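You operate a simulated robot arm through the tools that you are given. There is no shell and no other tool.

The job below is to be done with a simulated robot arm. You get a single attempt, and the scene is never put back.

TASK
Measure the three big lettuces and crate the two ripe ones.
Fine: they stand on the orange board; ripe is 20 cm or more on the gauge screen. Switch it on and slide it to each plant. Ripe ones go home in the green crate, the third stays; park the slider and switch off. Leave the caps alone.

Only the result counts: the job must be done as asked and must still hold three seconds after the hand-in. Knocking over, shifting, dropping, spilling or breaking anything else fails it. A push-on lid holds only when it is set on centred and level and pressed home; a screw cap is set on level and turned clockwise until tight.

THE ROBOT
A 6-joint arm with a three-finger gripper, fixed in place. Base frame: the origin is at the foot of the arm, x ahead of it, y to its left, z up. Readings come in m, rad, newtons and seconds.
Its first joint turns from -2.897 to 2.897 rad. Payload 4.89 kg.
Tool frame: the origin (TCP) lies between the finger pads and is the grasp point; the fingertips stand 0.03 m ahead of it; z points along the fingers, y is the line along which they close. The gripper opens to 0.164 m. The gripper's body begins 0.125 m behind the TCP.
Orientation is told as [roll, pitch, yaw] about the base's x, y, z axes, in that order, counted from this pose: with the fingers straight down and closing along the base's y, the tool's x points along the base's -x, its y along +y and its z along -z.

THE INTERFACE
- The arm moves only by the tool arm_command. Its argument "steps" is text: rows parted by semicolons, each of 7 numbers parted by spaces: the shift along the tool's x, y, z in units of 400 mm (1.0 is 400 mm), then the turn, a rotation vector about the tool's x, y, z in units of 120 degrees (1.0 is 120 degrees), then the gripper command, from -1 (shut) to 1 (fully open), values between in proportion. In form: dx dy dz rx ry rz jaw; .... A call has 1 to 20 rows; each row is the pose to reach, as a shift and turn from the pose commanded when the call began, along the tool's axes at that moment. A call with a number of a shift or a turn outside -1 to 1 is refused whole. Each row takes 0.2 s and may step no farther than 0.05 m and 0.15 rad from the row before; otherwise, or with a gripper value out of range, the whole call is refused. A pose out of reach is approached as far as the arm can. The call stops where the force on the tool passes 40 N (or 10 N more than at its start, if that is more) or the arm is blocked; 0.2 s more then pass. Each finger travels about 0.108 m/s and halts on what it meets, pressing with about 40 N; the grip force reading is that of the motor and also rises with nothing between the fingers. The clock runs only during rows and for 0.2 s after the last one: add rows that repeat a pose to give the fingers time. It gives the time, the measured TCP pose, the force on the tool (base axes), the opening and the grip force at its end, in the units of the frame above (readings bear some noise), with the torque about the TCP (base axes, N m) and any sound that the robot's microphone picked up.
- Cameras (640 x 400 px; columns grow to the right, rows downward): "scene" is fixed at [0.2184, 0.5001, 1.6381]; the picture's right is [-0.45, -0.89, 0.00], its down [-0.65, 0.33, -0.68] and it looks along [0.61, -0.31, -0.73] (base axes); focal length 324 px, centre (320, 200). "wrist" rides on the gripper at [0.076, -0.002, -0.152] in the tool frame; the picture's right is [0.02, 1.00, 0.00], its down [-0.88, 0.02, -0.47] and it looks along [-0.47, 0.01, 0.88] (tool axes); focal length 247 px, centre (320, 200).
- capture(camera): a new picture of that camera. The clock stands still meanwhile.
- raise_lower(by): slides the trunk up (or, below 0, down) by that many m; the arm rides with it, the base frame stays. It gives what a move gives, with no picture.
- point_at(camera, pixels): for up to 12 pixels [column, row] of the newest picture of that camera ("zoom" is the newest enlarged one), the place [x, y, z] in the base frame of the surface seen there, good to about 0.003 m. The clock stands still meanwhile.
- enlarge(camera, box): a new picture of the part [left, top, right, bottom] of that camera's present view, enlarged. The clock stands still meanwhile.
- finish_job(): hands the job in; it is judged then, once.

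Open the gripper and draw the arm clear of the work before you hand the job in, unless the task says otherwise.

The tools are called after "Call:" as a command line: name --argument value ..., lists and objects as JSON in quotes. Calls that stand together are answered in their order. arm_command: Moves the arm, as the interface text tells. Its arguments: {"type":"object","properties":{"steps":{"type":"string"}},"required":["steps"]} The other tools are called the same way: raise_lower (by) slides the trunk up or down; capture (camera) takes a picture; point_at (camera, pixels) gives the place of the surface under pixels of a picture; enlarge (camera, box) takes an enlarged picture of a part of a camera's view; finish_job () hands the job in.

At the start:

```text
time_s: 0.0
position: [0.6166, 0.0972, 1.2611]
ee_rot: [0.001, 0.0, 0.001]
ft_force: [-0.3, -0.2, 0.3]
ft_torque: [0.0, 0.02, -0.03]
width: 0.1642
grip_force: 0.0
trunk travel left (down, up): [-0.175, 0.215]
```

scene: 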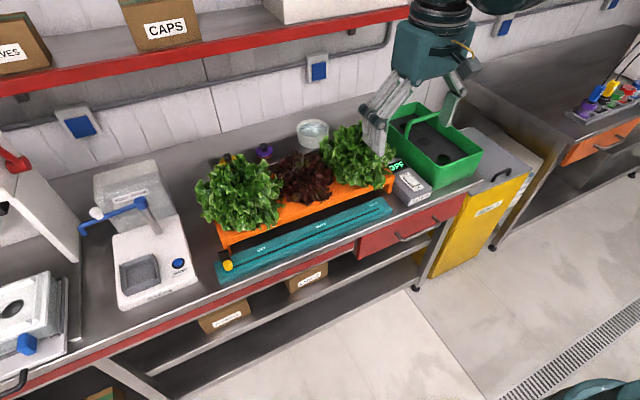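
wrist: 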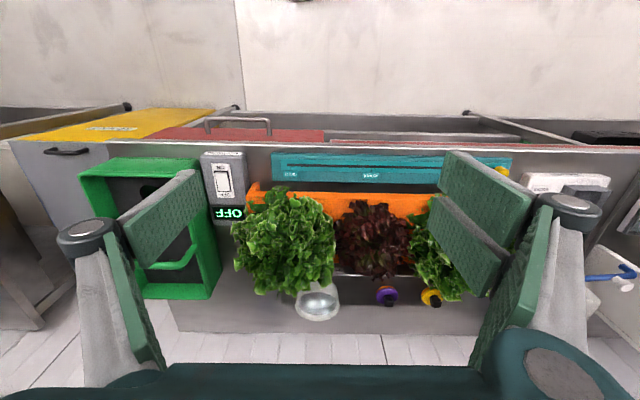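

The scene shows three lettuces on an orange board around (235,195), (300,178), (352,155), a gauge with a screen near (397,165), a switch box near (411,187) and the green crate near (432,150). I'll enlarge those areas to see details first.

Call:
enlarge --camera "scene" --box '[180, 100, 420, 290]'

Call:
enlarge --camera "scene" --box '[350, 90, 500, 220]'

Call:
enlarge --camera "wrist" --box '[180, 130, 520, 330]'

```text
2.11 times, centred on (300, 195) of scene
```

zoom: 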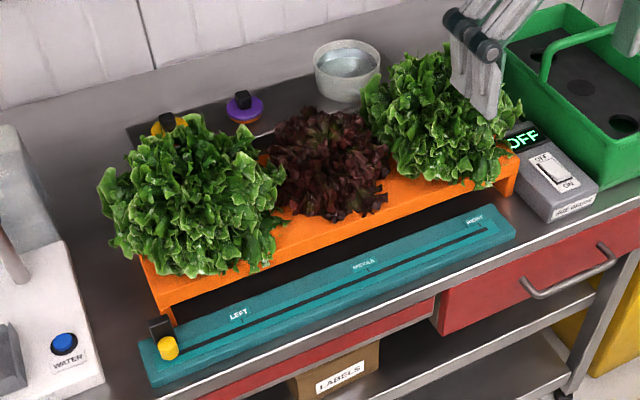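

```text
3.08 times, centred on (425, 155) of scene
```

zoom: 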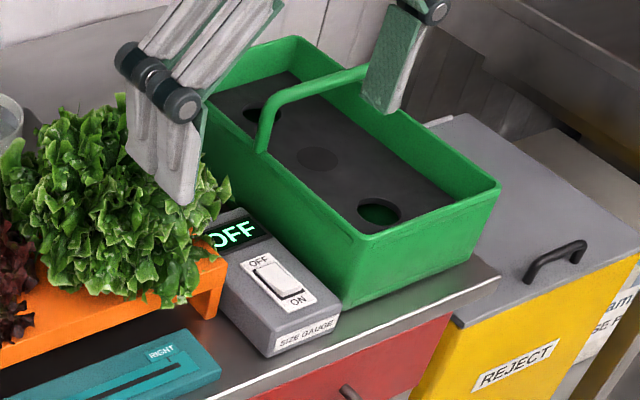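

```text
1.88 times, centred on (350, 230) of wrist
```

zoom: 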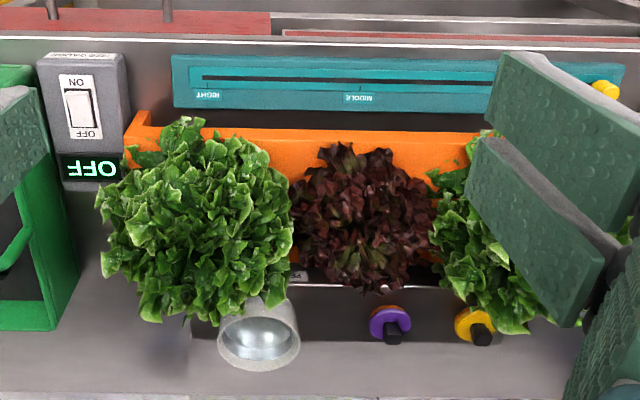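

The zooms show the gauge rail (teal) with a yellow knob at the left end, marks LEFT/MIDDLE/RIGHT, a rocker switch, and a crate with holes in a dark plate plus a handle. I'll measure the key points using the latest wrist view and the scene view.

Call:
point_at --camera "scene" --pixels '[[228, 266], [226, 256], [218, 280], [391, 205], [269, 249], [317, 224], [359, 204], [240, 195], [305, 175], [352, 152], [300, 222], [230, 240]]'

Call:
point_at --camera "zoom" --pixels '[[605, 90], [360, 78], [82, 105], [72, 110], [90, 165], [200, 210], [365, 210], [460, 240], [255, 330], [390, 325], [480, 325], [150, 135]]'

```text
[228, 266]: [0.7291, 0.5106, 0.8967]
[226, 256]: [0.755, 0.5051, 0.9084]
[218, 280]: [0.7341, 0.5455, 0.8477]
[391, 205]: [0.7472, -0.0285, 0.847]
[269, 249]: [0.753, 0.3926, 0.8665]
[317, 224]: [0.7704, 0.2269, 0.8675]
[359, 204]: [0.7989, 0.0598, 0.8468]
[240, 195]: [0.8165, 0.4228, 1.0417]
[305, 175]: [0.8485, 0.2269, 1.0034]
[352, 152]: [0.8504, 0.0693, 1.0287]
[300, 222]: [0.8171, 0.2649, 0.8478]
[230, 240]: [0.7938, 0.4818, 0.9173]
```

```text
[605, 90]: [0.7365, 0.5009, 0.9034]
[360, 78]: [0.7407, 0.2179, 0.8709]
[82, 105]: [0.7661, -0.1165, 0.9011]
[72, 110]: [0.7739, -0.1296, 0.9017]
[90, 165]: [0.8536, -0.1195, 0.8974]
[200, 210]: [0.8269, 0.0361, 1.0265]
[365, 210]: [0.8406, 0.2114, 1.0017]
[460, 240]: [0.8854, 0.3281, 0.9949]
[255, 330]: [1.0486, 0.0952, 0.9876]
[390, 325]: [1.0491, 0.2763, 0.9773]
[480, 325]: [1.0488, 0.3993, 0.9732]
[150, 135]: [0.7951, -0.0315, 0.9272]
```

Work surface is about z=0.847; the lettuces are around x≈0.85–0.88, y≈0.42/0.22/0.06, rail knob at about (0.735,0.50,0.90). I'll move the open gripper left at height to get a clearer view of the left plant and knob.

Call:
arm_command --steps "0 0.12 0 0 0 0 1; 0.05 0.24 0 0 0 0 1; 0.1 0.35 0 0 0 0 1; 0.15 0.46 0 0 0 0 1; 0.2 0.57 0 0 0 0 1; 0.25 0.68 0 0 0 0 1"

Call:
capture --camera "wrist"

Call:
capture --camera "scene"

```text
refused: row 2 steps farther than a row can; nothing moved
```

```text
taken
```

wrist: 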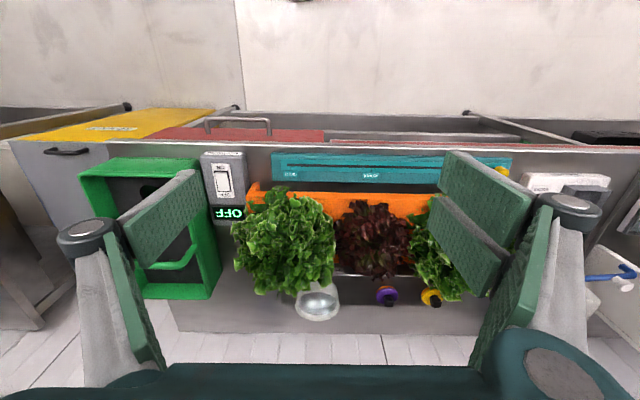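

```text
taken
```

scene: 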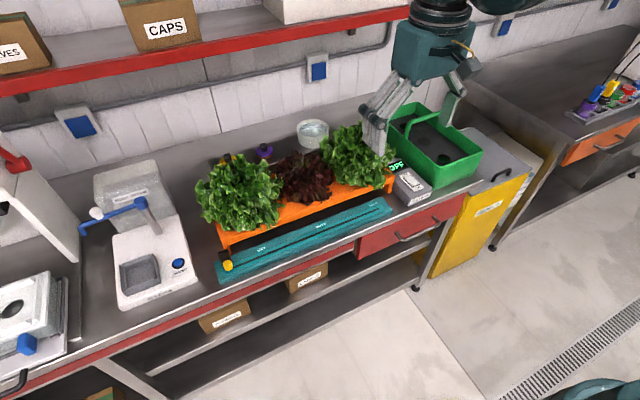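

The command was refused because row 2 stepped too far. I'll resend the same leftward and slightly backward move with smaller steps.

Call:
arm_command --steps "0.04 0.1 0 0 0 0 1; 0.08 0.2 0 0 0 0 1; 0.12 0.3 0 0 0 0 1; 0.16 0.4 0 0 0 0 1; 0.2 0.5 0 0 0 0 1; 0.24 0.6 0 0 0 0 1; 0.28 0.7 0 0 0 0 1"

Call:
capture --camera "wrist"

Call:
capture --camera "scene"

```text
time_s: 1.6
position: [0.507, 0.3757, 1.2601]
ee_rot: [0.001, -0.001, 0.0]
ft_force: [0.0, -1.8, 0.6]
ft_torque: [0.23, 0.05, -0.02]
width: 0.164
grip_force: 0.0
trunk travel left (down, up): [-0.175, 0.215]
```

```text
taken
```

wrist: 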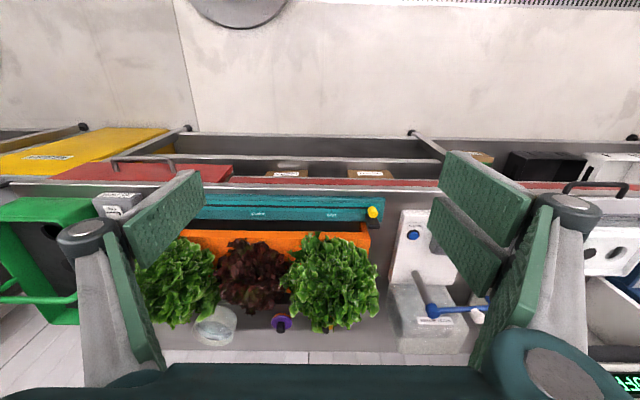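

```text
taken
```

scene: 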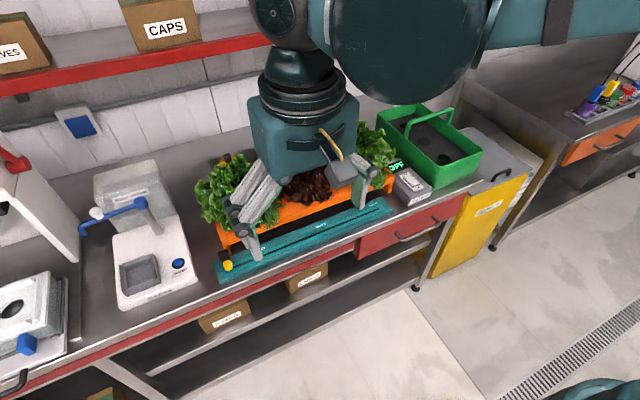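

The wrist view now shows all three plants and knob at (372,212) clearly. I'll enlarge the board area and the knob, and also look at the scene's zoomed knob.

Call:
enlarge --camera "wrist" --box '[130, 180, 400, 345]'

Call:
enlarge --camera "scene" --box '[200, 220, 290, 290]'

Call:
enlarge --camera "wrist" --box '[310, 180, 400, 240]'

Call:
enlarge --camera "scene" --box '[380, 95, 490, 215]'

```text
2.37 times, centred on (265, 262) of wrist
```

zoom: 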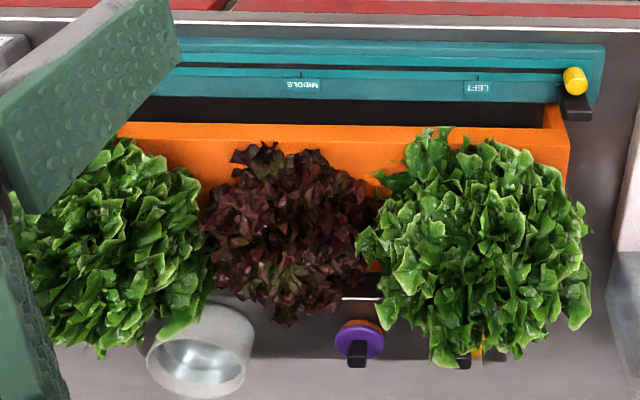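

```text
5.71 times, centred on (245, 255) of scene
```

zoom: 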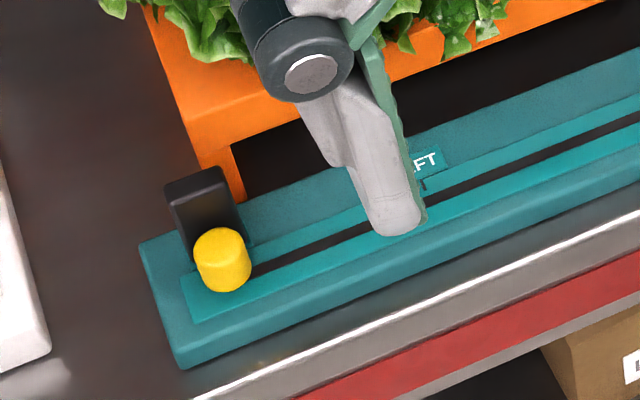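

```text
6.67 times, centred on (355, 210) of wrist
```

zoom: 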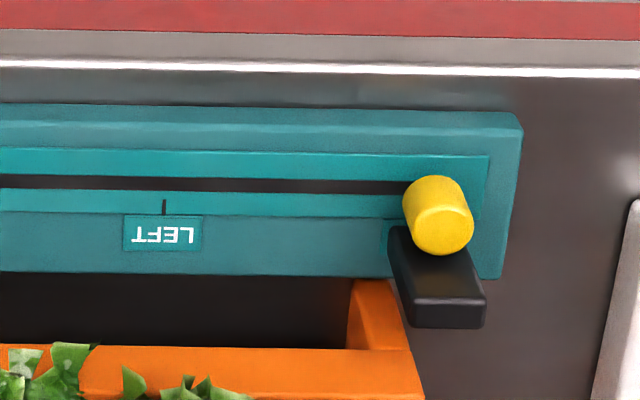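

```text
3.33 times, centred on (435, 155) of scene
```

zoom: 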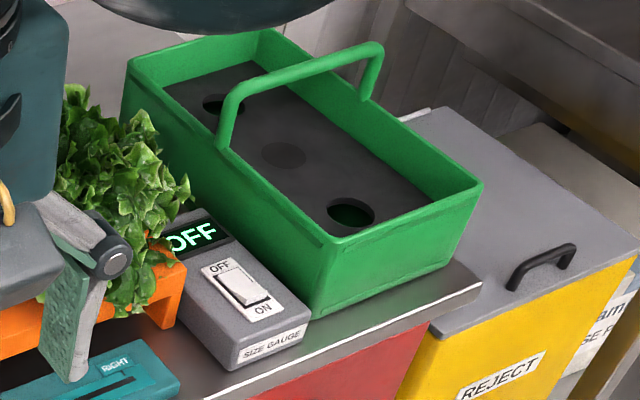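

The crate shows two open holes at zoom (222,104) and (350,212) with the handle crossing between them. I'll measure crate, switch and screen geometry from this zoom.

Call:
point_at --camera "zoom" --pixels '[[128, 68], [270, 30], [482, 185], [328, 242], [224, 90], [352, 196], [283, 155], [222, 104], [352, 216], [228, 110], [375, 52], [308, 64]]'

Call:
point_at --camera "scene" --pixels '[[408, 183], [413, 189], [401, 165], [405, 178], [417, 192], [228, 262], [229, 268]]'

Call:
enlarge --camera "wrist" --box '[0, 180, 160, 340]'

```text
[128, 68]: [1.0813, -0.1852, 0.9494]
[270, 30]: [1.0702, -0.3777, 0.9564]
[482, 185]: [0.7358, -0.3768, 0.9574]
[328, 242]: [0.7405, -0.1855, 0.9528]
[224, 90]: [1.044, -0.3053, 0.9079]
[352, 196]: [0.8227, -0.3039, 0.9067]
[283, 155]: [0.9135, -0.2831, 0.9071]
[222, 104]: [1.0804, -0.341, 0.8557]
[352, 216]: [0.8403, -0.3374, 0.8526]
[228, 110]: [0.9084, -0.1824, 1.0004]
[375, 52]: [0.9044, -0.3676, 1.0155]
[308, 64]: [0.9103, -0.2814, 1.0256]
```

```text
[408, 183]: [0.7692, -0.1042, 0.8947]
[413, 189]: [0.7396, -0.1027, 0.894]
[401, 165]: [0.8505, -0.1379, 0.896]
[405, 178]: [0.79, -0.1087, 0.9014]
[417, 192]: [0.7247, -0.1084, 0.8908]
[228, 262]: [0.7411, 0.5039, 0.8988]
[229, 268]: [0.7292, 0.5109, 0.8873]
```

```text
2.50 times, centred on (80, 260) of wrist
```

zoom: 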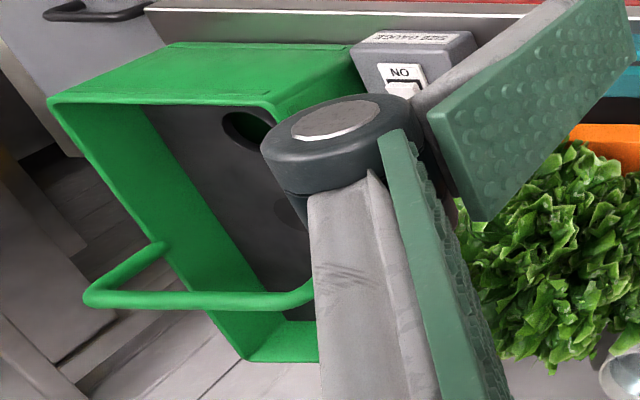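

The crate holes lie at about (0.81,−0.28) and (1.03,−0.29) at plate z≈0.907, and the rocker runs x≈0.74–0.79 at y≈−0.11. I'll travel at height over to the switch box, keeping the jaws open for viewing.

Call:
arm_command --steps "-0.03 -0.11 0 0 0 0 1; -0.06 -0.22 0 0 0 0 1; -0.09 -0.33 0 0 0 0 1; -0.12 -0.44 0 0 0 0 1; -0.15 -0.55 0 0 0 0 1; -0.18 -0.66 0 0 0 0 1; -0.21 -0.77 0 0 0 0 1; -0.24 -0.88 0 0 0 0 1; -0.27 -0.99 0 0 0 0 1"

Call:
arm_command --steps "-0.03 -0.08 0.08 0 0 0 1; -0.06 -0.16 0.16 0 0 0 1; -0.06 -0.22 0.25 0 0 0 1; -0.06 -0.22 0.35 0 0 0 1"

Call:
capture --camera "wrist"

Call:
capture --camera "scene"

```text
time_s: 3.6
position: [0.6148, -0.0188, 1.2622]
ee_rot: [0.0, 0.001, 0.002]
ft_force: [-0.4, 0.7, 0.7]
ft_torque: [-0.15, -0.09, 0.01]
width: 0.164
grip_force: 0.1
trunk travel left (down, up): [-0.175, 0.215]
```

```text
time_s: 4.6
position: [0.637, -0.107, 1.1215]
ee_rot: [-0.001, 0.0, 0.001]
ft_force: [0.1, -0.2, -0.5]
ft_torque: [0.02, -0.04, -0.02]
width: 0.1636
grip_force: 0.1
trunk travel left (down, up): [-0.175, 0.215]
```

```text
taken
```

wrist: 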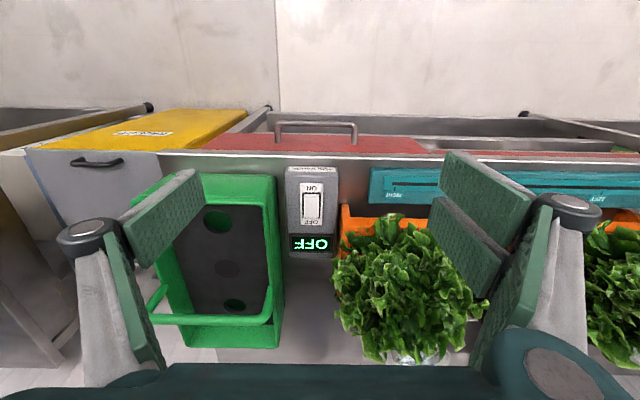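

```text
taken
```

scene: 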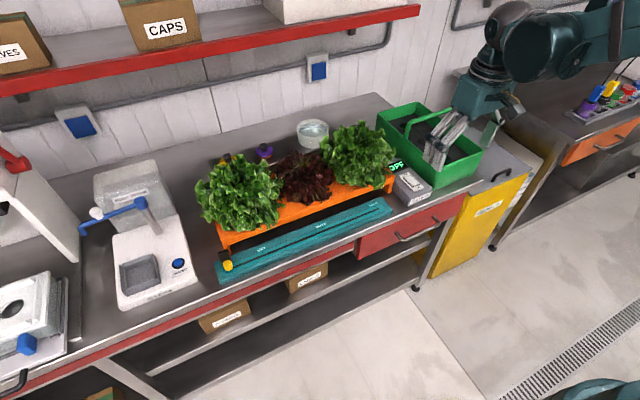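

The switch is now clearly visible at wrist (312,205) with the crate at (230,260). I'll enlarge both and measure.

Call:
enlarge --camera "wrist" --box '[150, 165, 290, 355]'

Call:
enlarge --camera "wrist" --box '[270, 160, 350, 265]'

Call:
point_at --camera "wrist" --pixels '[[311, 192], [311, 203], [311, 218], [217, 219], [228, 269], [235, 305], [217, 208], [217, 232], [204, 219], [231, 219]]'

```text
2.11 times, centred on (220, 260) of wrist
```

zoom: 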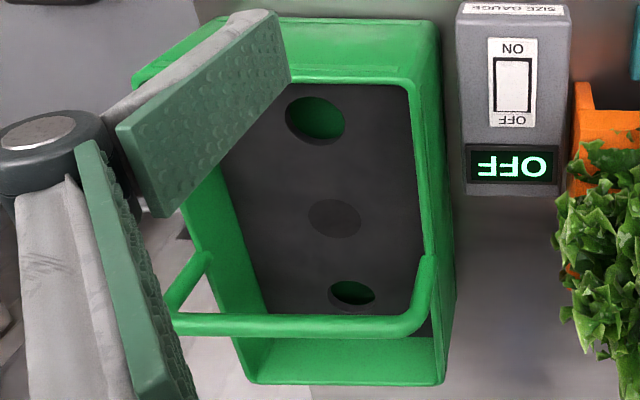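

```text
3.81 times, centred on (310, 212) of wrist
```

zoom: 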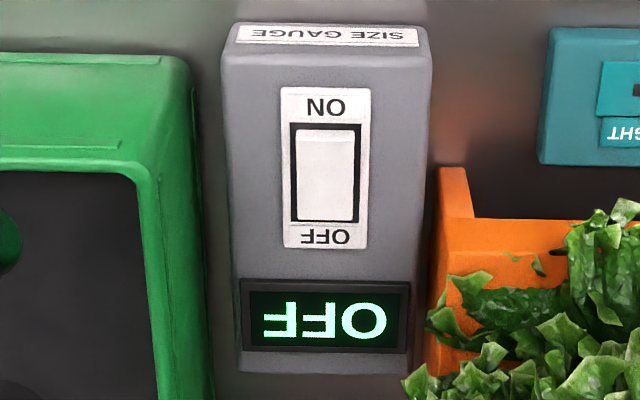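

```text
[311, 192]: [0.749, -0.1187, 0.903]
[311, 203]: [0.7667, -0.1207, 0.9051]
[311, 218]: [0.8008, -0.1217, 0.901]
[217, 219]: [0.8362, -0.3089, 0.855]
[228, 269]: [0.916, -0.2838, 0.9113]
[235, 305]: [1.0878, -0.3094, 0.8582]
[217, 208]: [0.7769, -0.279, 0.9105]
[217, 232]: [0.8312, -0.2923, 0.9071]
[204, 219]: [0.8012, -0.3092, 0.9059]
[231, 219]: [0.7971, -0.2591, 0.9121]
```

The rocker's ON end is at about (0.75,−0.119,0.903) (zoom (325,140)), OFF end is at x≈0.80. I'll close the gripper and move above the ON end, tips about 3 cm over it.

Call:
arm_command --steps "-0.07 -0.01 0.05 0 0 0 -1; -0.14 -0.02 0.1 0 0 0 -1; -0.21 -0.03 0.15 0 0 0 -1; -0.2875 -0.03 0.2 0 0 0 -1; -0.2875 -0.03 0.3 0 0 0 -1; -0.2875 -0.03 0.4 0 0 0 -1; -0.2875 -0.03 0.4 0 0 0 -1"

Call:
capture --camera "wrist"

Call:
enlarge --camera "scene" --box '[350, 90, 490, 215]'

```text
time_s: 6.2
position: [0.7522, -0.118, 0.9596]
ee_rot: [-0.001, 0.0, 0.0]
ft_force: [1.1, 0.6, -1.1]
ft_torque: [0.02, 0.06, -0.01]
width: 0.0
grip_force: 40.1
trunk travel left (down, up): [-0.175, 0.215]
```

```text
taken
```

wrist: 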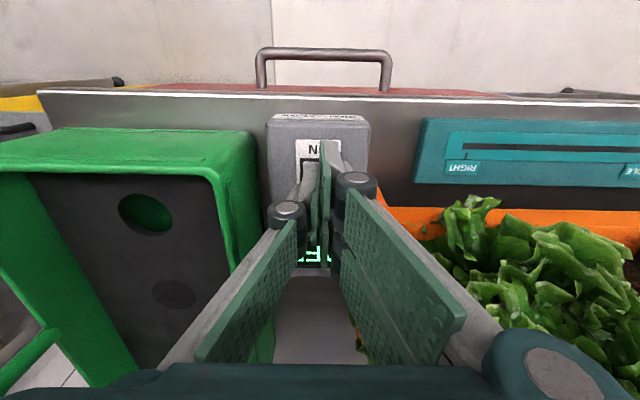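

```text
3.20 times, centred on (420, 152) of scene
```

zoom: 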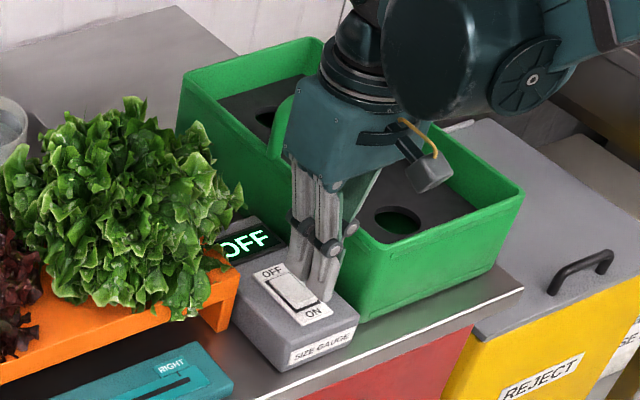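

The closed tips sit about 3 cm above the ON end. I'll press down in small steps and come back up, then check the screen.

Call:
arm_command --steps "0 0 0.05 0 0 0 -1; 0 0 0.065 0 0 0 -1; 0 0 0.075 0 0 0 -1; 0 0 0.082 0 0 0 -1; 0 0 0.088 0 0 0 -1"

Call:
enlarge --camera "scene" --box '[350, 90, 490, 215]'

```text
time_s: 7.2
position: [0.7532, -0.1197, 0.9316]
ee_rot: [0.0, -0.001, -0.001]
ft_force: [-5.7, 3.7, 32.4]
ft_torque: [0.12, -0.5, 0.17]
width: 0.0058
grip_force: 45.1
trunk travel left (down, up): [-0.175, 0.215]
stopped in row 4: the force on the tool passed its limit at 47 N (the readings are from after the stop); the commanded pose is now the measured one
```

```text
3.20 times, centred on (420, 152) of scene
```

zoom: 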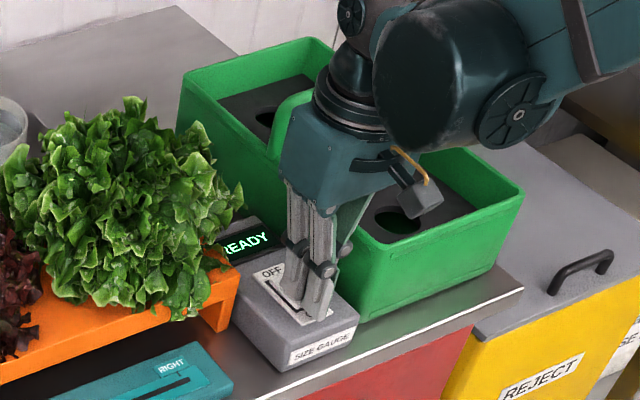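

The screen now reads READY. I'll lift off, back away, and travel left to the yellow knob.

Call:
arm_command --steps "0 0 -0.1 0 0 0 -1; 0 0 -0.22 0 0 0 -1; 0.06 0 -0.32 0 0 0 -1; 0.14 0 -0.4 0 0 0 -1; 0.22 0 -0.48 0 0 0 -1; 0.28 0.08 -0.5 0 0 0 0; 0.28 0.19 -0.5 0 0 0 0; 0.28 0.3 -0.5 0 0 0 0; 0.28 0.41 -0.5 0 0 0 0; 0.28 0.52 -0.5 0 0 0 0; 0.28 0.63 -0.5 0 0 0 0; 0.28 0.74 -0.5 0 0 0 0; 0.28 0.85 -0.5 0 0 0 0; 0.28 0.96 -0.5 0 0 0 0"

Call:
arm_command --steps "0 0.11 0 0 0 0 0; 0 0.22 0 0 0 0 0; 0 0.33 0 0 0 0 0; 0 0.44 0 0 0 0 0; 0 0.55 0 0 0 0 0; 0 0.6 0.06 0 0 0 0"

Call:
capture --camera "wrist"

Call:
capture --camera "scene"

```text
time_s: 10.2
position: [0.6403, 0.2629, 1.1294]
ee_rot: [0.002, -0.002, -0.001]
ft_force: [-0.5, -1.1, 0.4]
ft_torque: [0.22, -0.07, -0.03]
width: 0.082
grip_force: 0.0
trunk travel left (down, up): [-0.175, 0.215]
```

```text
time_s: 11.6
position: [0.6394, 0.5061, 1.1063]
ee_rot: [0.0, -0.001, 0.001]
ft_force: [-0.7, -0.2, 0.5]
ft_torque: [0.11, -0.12, 0.01]
width: 0.0819
grip_force: 0.1
trunk travel left (down, up): [-0.175, 0.215]
```

```text
taken
```

wrist: 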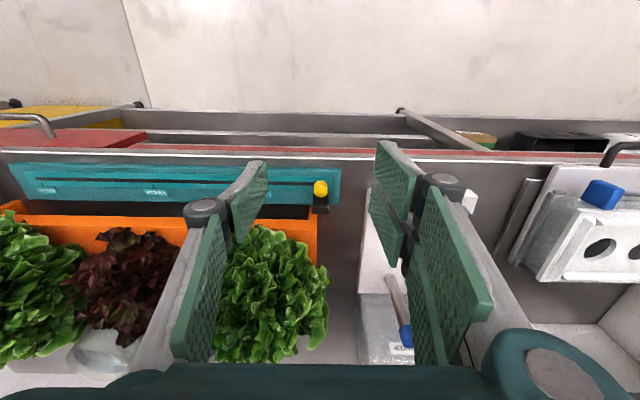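

```text
taken
```

scene: 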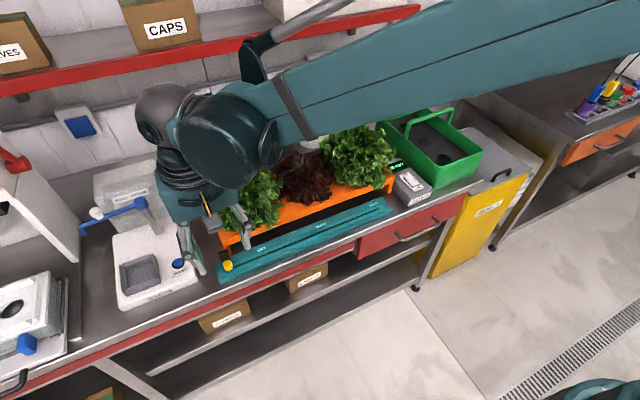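

The knob is at wrist (320,188), centred under the gripper. I'll zoom in and measure it precisely along with the rail marks.

Call:
enlarge --camera "wrist" --box '[280, 155, 360, 235]'

Call:
point_at --camera "zoom" --pixels '[[320, 160], [328, 190], [320, 130], [290, 175], [345, 175], [320, 210], [320, 230], [300, 250], [345, 250], [320, 270], [230, 165], [420, 160]]'

Call:
enlarge --camera "wrist" --box '[10, 150, 190, 260]'

```text
5.00 times, centred on (320, 195) of wrist
```

zoom: 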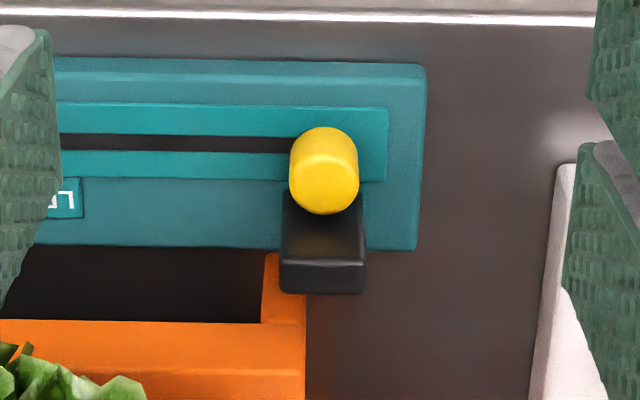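

```text
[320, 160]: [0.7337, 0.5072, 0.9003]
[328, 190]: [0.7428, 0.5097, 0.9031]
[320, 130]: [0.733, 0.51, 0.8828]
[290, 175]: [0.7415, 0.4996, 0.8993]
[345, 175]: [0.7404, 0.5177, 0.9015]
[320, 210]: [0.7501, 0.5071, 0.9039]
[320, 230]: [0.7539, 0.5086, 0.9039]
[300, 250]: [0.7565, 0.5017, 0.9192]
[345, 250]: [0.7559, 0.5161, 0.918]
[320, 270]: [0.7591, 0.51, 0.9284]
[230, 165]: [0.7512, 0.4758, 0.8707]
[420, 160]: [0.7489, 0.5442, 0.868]
```

```text
3.56 times, centred on (100, 205) of wrist
```

zoom: 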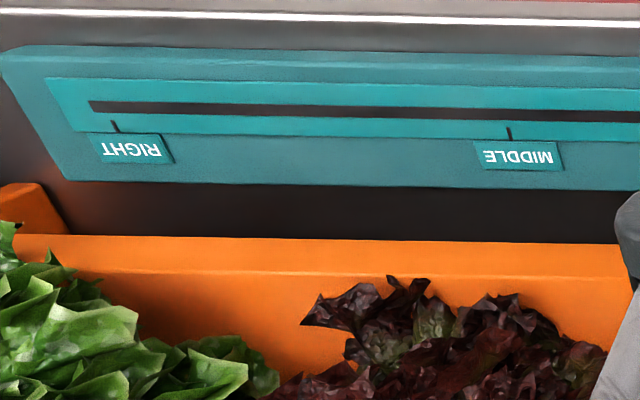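

The knob is a ~2 cm cylinder centred near (0.741,0.509), top z≈0.903, with a black upright block just behind it. I'll measure the white water unit at its right to check clearance, and the mark positions.

Call:
point_at --camera "zoom" --pixels '[[114, 125], [510, 132], [90, 106], [110, 125]]'

Call:
point_at --camera "wrist" --pixels '[[372, 200], [364, 240], [366, 190], [360, 290], [385, 300], [395, 320], [264, 190], [262, 240], [285, 300]]'

Call:
point_at --camera "scene" --pixels '[[195, 283], [190, 255], [170, 230], [178, 263], [150, 200], [120, 308], [269, 249], [321, 224], [366, 203]]'

```text
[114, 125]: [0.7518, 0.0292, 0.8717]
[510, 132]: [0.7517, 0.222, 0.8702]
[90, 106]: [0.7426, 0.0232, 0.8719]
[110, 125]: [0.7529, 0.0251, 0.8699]
```

```text
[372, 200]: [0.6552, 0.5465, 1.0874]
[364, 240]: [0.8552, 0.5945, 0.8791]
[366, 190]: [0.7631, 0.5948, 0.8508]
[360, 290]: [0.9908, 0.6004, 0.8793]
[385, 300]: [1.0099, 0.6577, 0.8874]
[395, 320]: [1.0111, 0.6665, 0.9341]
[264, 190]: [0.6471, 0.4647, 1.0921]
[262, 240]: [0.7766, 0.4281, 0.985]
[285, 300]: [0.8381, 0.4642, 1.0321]
```

```text
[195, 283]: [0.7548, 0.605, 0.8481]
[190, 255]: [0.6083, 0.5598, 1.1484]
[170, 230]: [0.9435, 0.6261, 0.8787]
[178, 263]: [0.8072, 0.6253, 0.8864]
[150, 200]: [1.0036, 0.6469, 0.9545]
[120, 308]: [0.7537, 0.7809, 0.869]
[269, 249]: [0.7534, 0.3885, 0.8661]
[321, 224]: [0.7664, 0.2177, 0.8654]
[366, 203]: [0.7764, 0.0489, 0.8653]
```

The white unit starts at y≈0.595, x≥0.755, so there's room. I'll narrow the jaws to ~5 cm and go to just above the knob at x≈0.736, y≈0.509.

Call:
arm_command --steps "-0.08 0.0075 0.05 0 0 0 -0.39; -0.16 0.0075 0.1 0 0 0 -0.39; -0.2415 0.0075 0.16 0 0 0 -0.39; -0.2415 0.0075 0.26 0 0 0 -0.39; -0.2415 0.0075 0.36 0 0 0 -0.39; -0.2415 0.0075 0.36 0 0 0 -0.39"

Call:
capture --camera "wrist"

Call:
enlarge --camera "scene" --box '[180, 190, 300, 290]'

```text
time_s: 12.9
position: [0.7384, 0.5069, 0.9621]
ee_rot: [0.001, -0.001, 0.0]
ft_force: [0.0, -0.8, 0.0]
ft_torque: [-0.03, 0.03, -0.03]
width: 0.0501
grip_force: 0.1
trunk travel left (down, up): [-0.175, 0.215]
```

```text
taken
```

wrist: 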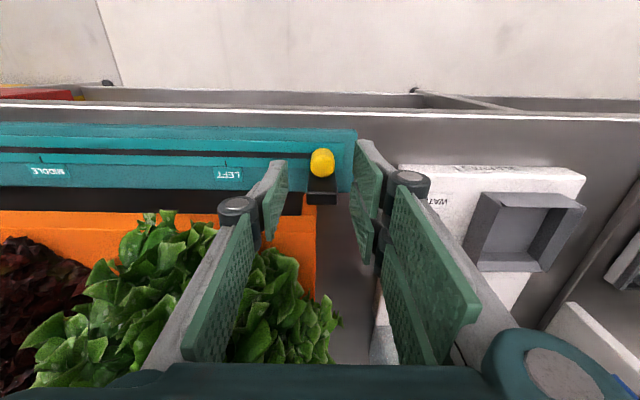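

```text
4.00 times, centred on (240, 240) of scene
```

zoom: 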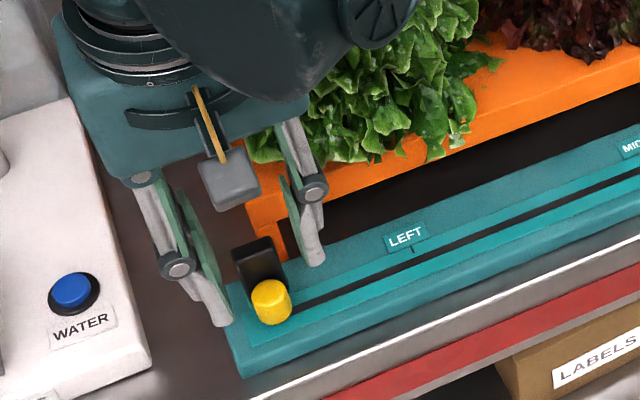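

The knob (wrist (322,163)) lies between the fingers. I'll recheck the knob and block position plus the LEFT and MIDDLE marks with point_at.

Call:
point_at --camera "wrist" --pixels '[[322, 163], [313, 163], [332, 163], [322, 172], [322, 178], [322, 195], [226, 161], [41, 157], [322, 152], [310, 185], [335, 185]]'

Call:
enlarge --camera "wrist" --box '[180, 120, 380, 245]'

```text
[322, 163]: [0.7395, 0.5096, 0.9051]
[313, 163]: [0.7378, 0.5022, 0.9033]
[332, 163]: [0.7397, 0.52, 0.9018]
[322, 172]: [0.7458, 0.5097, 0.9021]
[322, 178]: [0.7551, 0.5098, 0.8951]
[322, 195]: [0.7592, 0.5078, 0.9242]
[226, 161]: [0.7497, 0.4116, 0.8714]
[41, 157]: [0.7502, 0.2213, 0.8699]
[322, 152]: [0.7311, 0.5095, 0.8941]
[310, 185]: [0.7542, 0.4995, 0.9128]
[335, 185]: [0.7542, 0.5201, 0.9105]
```

```text
3.20 times, centred on (280, 182) of wrist
```

zoom: 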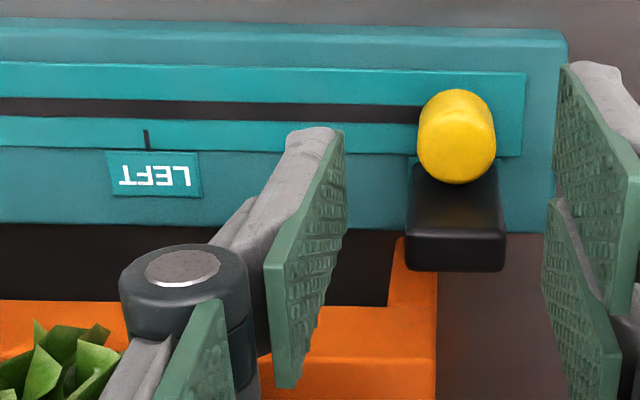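

Knob centre (0.739,0.510), block front x≈0.754; marks are at y≈0.412, 0.2215, 0.029. I'll descend so the tips are ~1 cm above the rail, then close on the knob.

Call:
arm_command --steps "0.006 0.006 0.05 0 0 0 -0.39; 0.006 0.006 0.09 0 0 0 -0.39; 0.006 0.006 0.128 0 0 0 -0.39; 0.006 0.006 0.128 0 0 0 -0.6; 0.006 0.006 0.128 0 0 0 -0.8; 0.006 0.006 0.128 0 0 0 -0.9; 0.006 0.006 0.128 0 0 0 -0.9"

Call:
enlarge --camera "scene" --box '[180, 190, 300, 290]'

```text
time_s: 14.6
position: [0.7355, 0.5098, 0.9119]
ee_rot: [0.001, -0.002, -0.001]
ft_force: [-3.5, -0.2, 0.4]
ft_torque: [0.01, 0.06, 0.0]
width: 0.0219
grip_force: 44.9
trunk travel left (down, up): [-0.175, 0.215]
```

```text
4.00 times, centred on (240, 240) of scene
```

zoom: 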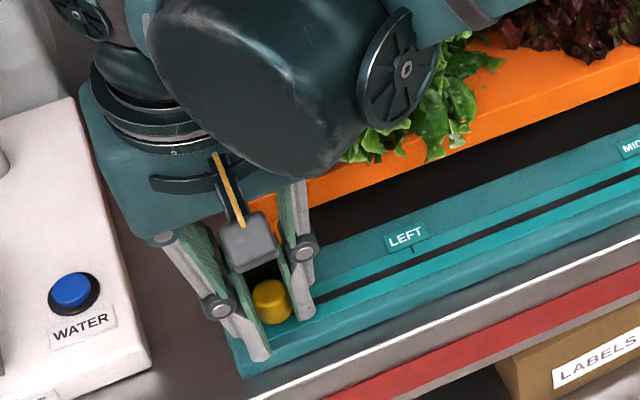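

The knob is gripped (width 0.0219). I'll slide it right to the LEFT mark at y≈0.412.

Call:
arm_command --steps "0 -0.03 0 0 0 0 -0.9; 0 -0.08 0 0 0 0 -0.9; 0 -0.13 0 0 0 0 -0.9; 0 -0.18 0 0 0 0 -0.9; 0 -0.22 0 0 0 0 -0.9; 0 -0.245 0 0 0 0 -0.9; 0 -0.245 0 0 0 0 -0.9; 0 -0.245 0 0 0 0 -0.9"

Call:
capture --camera "scene"

Call:
enlarge --camera "scene" --box '[380, 145, 430, 205]'

```text
time_s: 16.4
position: [0.7364, 0.4116, 0.9108]
ee_rot: [0.001, -0.003, 0.0]
ft_force: [-0.6, -1.8, 16.4]
ft_torque: [-0.09, 0.07, 0.0]
width: 0.0218
grip_force: 44.5
trunk travel left (down, up): [-0.175, 0.215]
```

```text
taken
```

scene: 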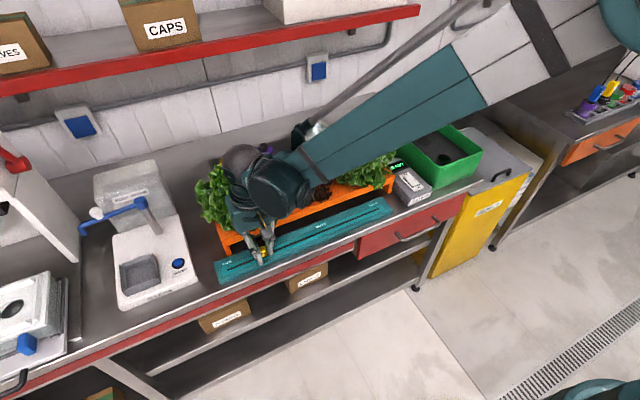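

```text
6.67 times, centred on (405, 175) of scene
```

zoom: 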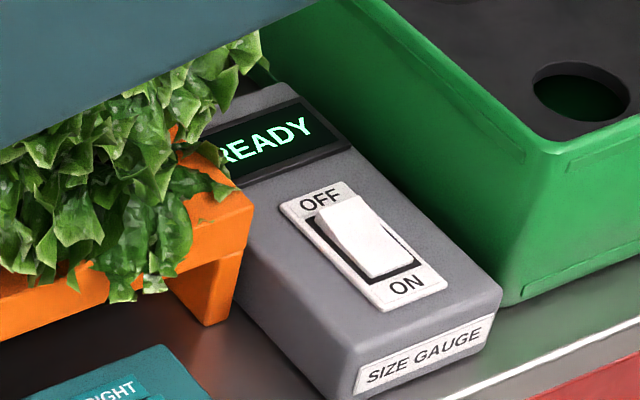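

The screen still says READY at y=0.4116. I'll check the knob alignment in the wrist view and wait a moment while holding.

Call:
capture --camera "wrist"

Call:
enlarge --camera "scene" --box '[200, 190, 320, 290]'

Call:
arm_command --steps "0 0 0 0 0 0 -0.9; 0 0 0 0 0 0 -0.9; 0 0 0 0 0 0 -0.9; 0 0 0 0 0 0 -0.9; 0 0 0 0 0 0 -0.9"

Call:
enlarge --camera "scene" --box '[380, 145, 430, 205]'

```text
taken
```

wrist: 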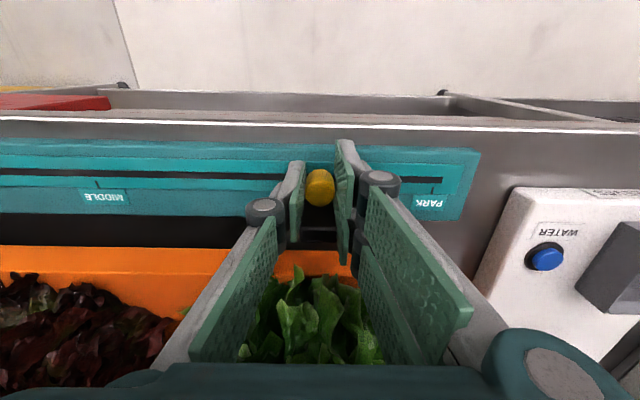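

```text
4.00 times, centred on (260, 240) of scene
```

zoom: 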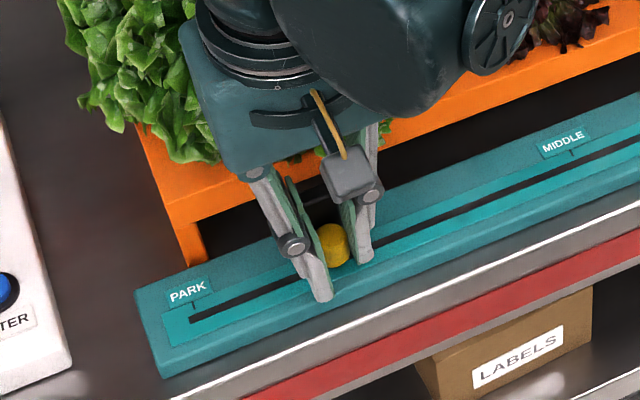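

```text
time_s: 17.6
position: [0.7361, 0.4115, 0.9121]
ee_rot: [0.0, -0.001, -0.001]
ft_force: [1.1, -2.5, 17.6]
ft_torque: [-0.03, -0.24, -0.03]
width: 0.0216
grip_force: 44.3
trunk travel left (down, up): [-0.175, 0.215]
```

```text
6.67 times, centred on (405, 175) of scene
```

zoom: 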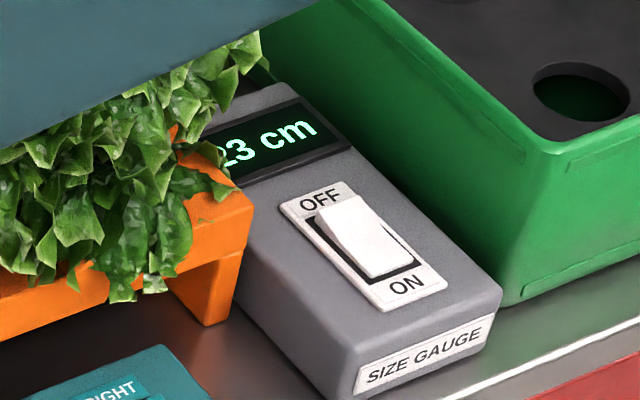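

The LEFT plant reads 23 cm. PARK mark is where the knob started (y≈0.510). Next I'll slide to MIDDLE at y≈0.2215.

Call:
arm_command --steps "0 -0.04 0 0 0 0 -0.9; 0 -0.1 0 0 0 0 -0.9; 0 -0.16 0 0 0 0 -0.9; 0 -0.22 0 0 0 0 -0.9; 0 -0.28 0 0 0 0 -0.9; 0 -0.34 0 0 0 0 -0.9; 0 -0.4 0 0 0 0 -0.9; 0 -0.45 0 0 0 0 -0.9; 0 -0.475 0 0 0 0 -0.9; 0 -0.475 0 0 0 0 -0.9; 0 -0.475 0 0 0 0 -0.9; 0 -0.475 0 0 0 0 -0.9; 0 -0.475 0 0 0 0 -0.9; 0 -0.475 0 0 0 0 -0.9; 0 -0.475 0 0 0 0 -0.9; 0 -0.475 0 0 0 0 -0.9"

Call:
capture --camera "scene"

Call:
enlarge --camera "scene" --box '[380, 145, 430, 205]'

Call:
enlarge --camera "scene" --box '[240, 170, 380, 280]'

```text
time_s: 18.7
position: [0.7361, 0.3128, 0.9121]
ee_rot: [0.0, -0.004, 0.001]
ft_force: [0.5, 1.3, 16.7]
ft_torque: [-0.34, -0.14, -0.13]
width: 0.0214
grip_force: 45.0
trunk travel left (down, up): [-0.175, 0.215]
stopped in row 5: the force on the tool passed its limit at 42 N (the readings are from after the stop); the commanded pose is now the measured one
```

```text
taken
```

scene: 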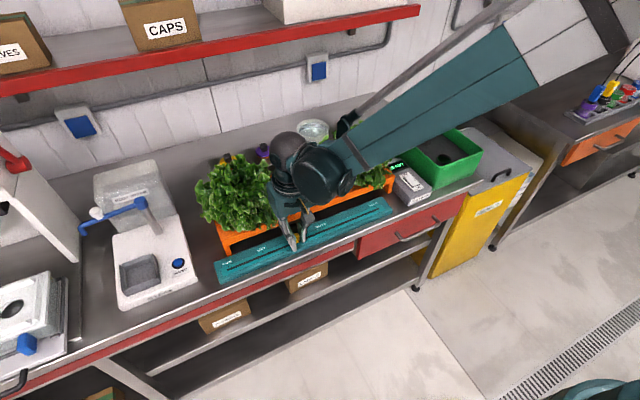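

```text
6.67 times, centred on (405, 175) of scene
```

zoom: 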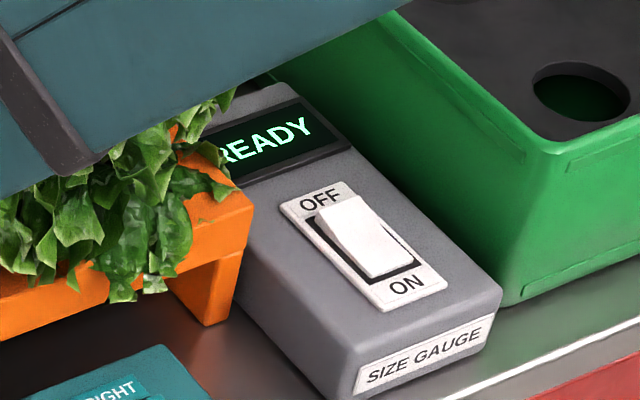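

```text
3.64 times, centred on (310, 225) of scene
```

zoom: 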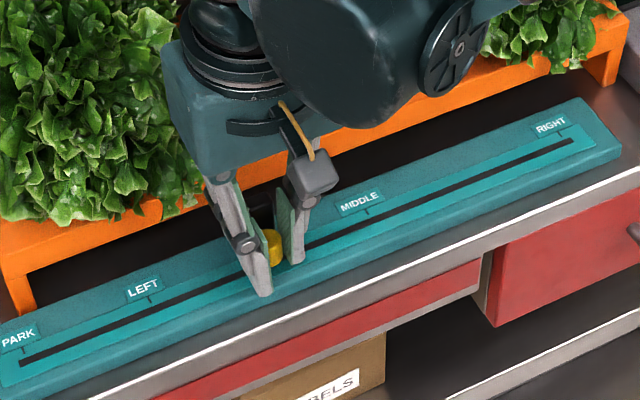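

The slide halted at y≈0.313 from a force peak with an upward push of ~17 N. I'll ease up 2 mm and continue with smaller steps to y≈0.2215.

Call:
arm_command --steps "0 0 -0.004 0 0 0 -0.9; 0 -0.02 -0.004 0 0 0 -0.9; 0 -0.05 -0.004 0 0 0 -0.9; 0 -0.08 -0.004 0 0 0 -0.9; 0 -0.11 -0.004 0 0 0 -0.9; 0 -0.14 -0.004 0 0 0 -0.9; 0 -0.17 -0.004 0 0 0 -0.9; 0 -0.2 -0.004 0 0 0 -0.9; 0 -0.22 -0.004 0 0 0 -0.9; 0 -0.229 -0.004 0 0 0 -0.9; 0 -0.229 -0.004 0 0 0 -0.9; 0 -0.229 -0.004 0 0 0 -0.9; 0 -0.229 -0.004 0 0 0 -0.9; 0 -0.229 -0.004 0 0 0 -0.9; 0 -0.229 -0.004 0 0 0 -0.9; 0 -0.229 -0.004 0 0 0 -0.9"

Call:
enlarge --camera "scene" --box '[380, 145, 430, 205]'

Call:
enlarge --camera "scene" --box '[240, 170, 380, 280]'

```text
time_s: 22.1
position: [0.7359, 0.2214, 0.9117]
ee_rot: [0.0, -0.005, -0.001]
ft_force: [-7.2, -2.0, -16.5]
ft_torque: [-0.07, 0.3, 0.0]
width: 0.0218
grip_force: 45.5
trunk travel left (down, up): [-0.175, 0.215]
```

```text
6.67 times, centred on (405, 175) of scene
```

zoom: 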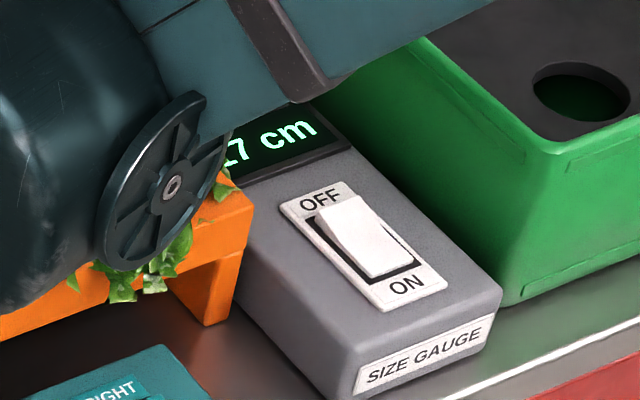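

```text
3.64 times, centred on (310, 225) of scene
```

zoom: 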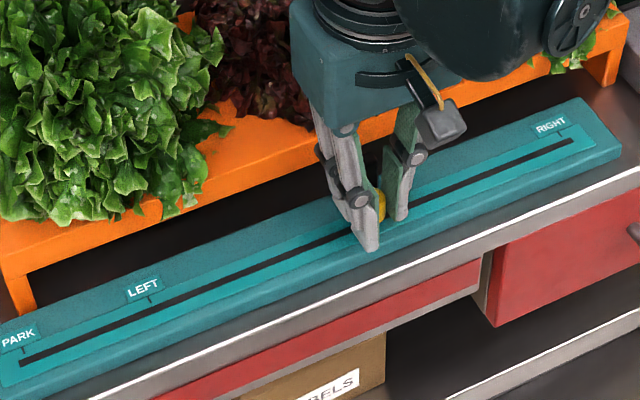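

The MIDDLE reading's first digit is half hidden by the arm/leaf ("?7 cm"). I'll zoom in tighter on the screen from both cameras.

Call:
enlarge --camera "scene" --box '[390, 155, 410, 170]'

Call:
capture --camera "wrist"

```text
16.00 times, centred on (400, 162) of scene
```

zoom: 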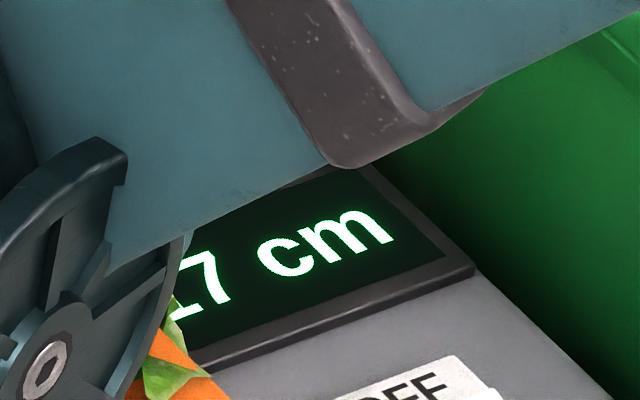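

```text
taken
```

wrist: 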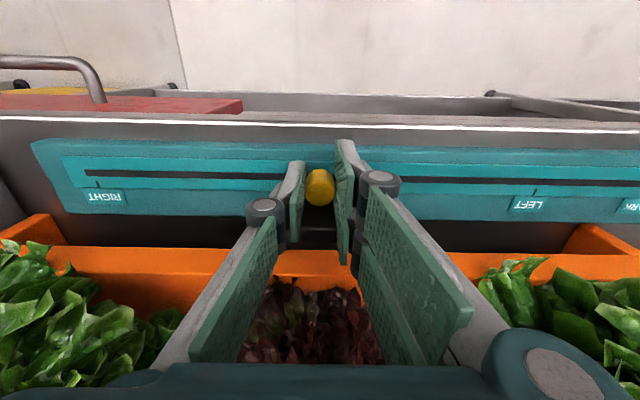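

The first digit is ambiguous (1 or 2), but the third reading may settle it. I'll slide on to the RIGHT mark at y≈0.029 in small steps and wait there.

Call:
arm_command --steps "0 -0.02 0.002 0 0 0 -0.9; 0 -0.05 0.002 0 0 0 -0.9; 0 -0.08 0.002 0 0 0 -0.9; 0 -0.11 0.002 0 0 0 -0.9; 0 -0.14 0.002 0 0 0 -0.9; 0 -0.17 0.002 0 0 0 -0.9; 0 -0.2 0.002 0 0 0 -0.9; 0 -0.23 0.002 0 0 0 -0.9; 0 -0.26 0.002 0 0 0 -0.9; 0 -0.29 0.002 0 0 0 -0.9; 0 -0.32 0.002 0 0 0 -0.9; 0 -0.35 0.002 0 0 0 -0.9; 0 -0.38 0.002 0 0 0 -0.9; 0 -0.41 0.002 0 0 0 -0.9; 0 -0.44 0.002 0 0 0 -0.9; 0 -0.465 0.002 0 0 0 -0.9; 0 -0.478 0.002 0 0 0 -0.9; 0 -0.478 0.002 0 0 0 -0.9; 0 -0.478 0.002 0 0 0 -0.9"

Call:
arm_command --steps "0 0 0 0 0 0 -0.9; 0 0 0 0 0 0 -0.9; 0 0 0 0 0 0 -0.9; 0 0 0 0 0 0 -0.9"

Call:
capture --camera "scene"

Call:
enlarge --camera "scene" --box '[390, 155, 410, 170]'

Call:
capture --camera "wrist"

```text
time_s: 26.1
position: [0.7371, 0.0301, 0.9114]
ee_rot: [-0.001, -0.004, -0.001]
ft_force: [-1.1, 2.3, 27.9]
ft_torque: [0.05, -0.06, 0.04]
width: 0.0219
grip_force: 45.2
trunk travel left (down, up): [-0.175, 0.215]
```

```text
time_s: 27.1
position: [0.7371, 0.0291, 0.9105]
ee_rot: [-0.001, -0.002, 0.0]
ft_force: [-6.7, 1.9, 22.1]
ft_torque: [0.0, 0.02, 0.01]
width: 0.0216
grip_force: 45.1
trunk travel left (down, up): [-0.175, 0.215]
```

```text
taken
```

scene: 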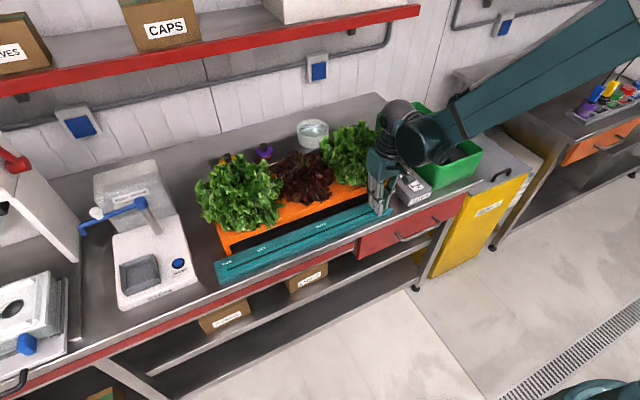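

```text
16.00 times, centred on (400, 162) of scene
```

zoom: 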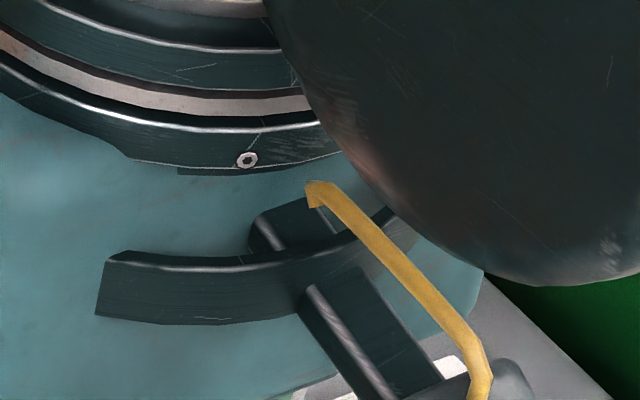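

```text
taken
```

wrist: 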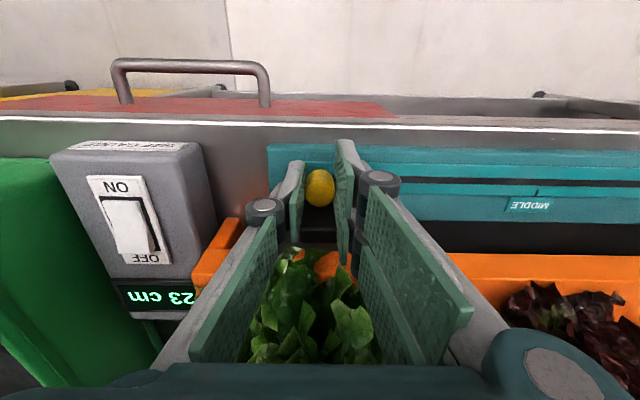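

The wrist view shows the screen at (160,297) reading "23 cm" for RIGHT. I'll zoom in to confirm.

Call:
enlarge --camera "wrist" --box '[100, 260, 220, 335]'

```text
5.33 times, centred on (160, 298) of wrist
```

zoom: 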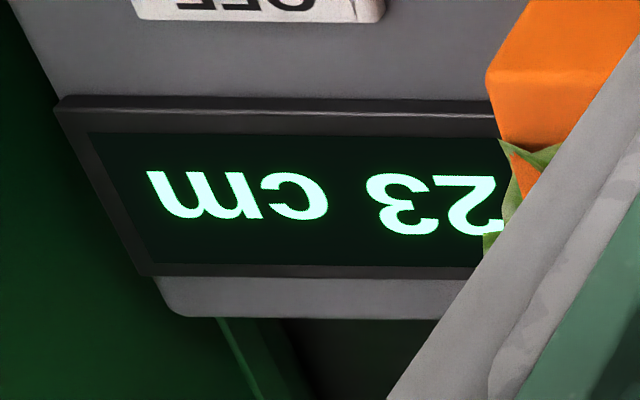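

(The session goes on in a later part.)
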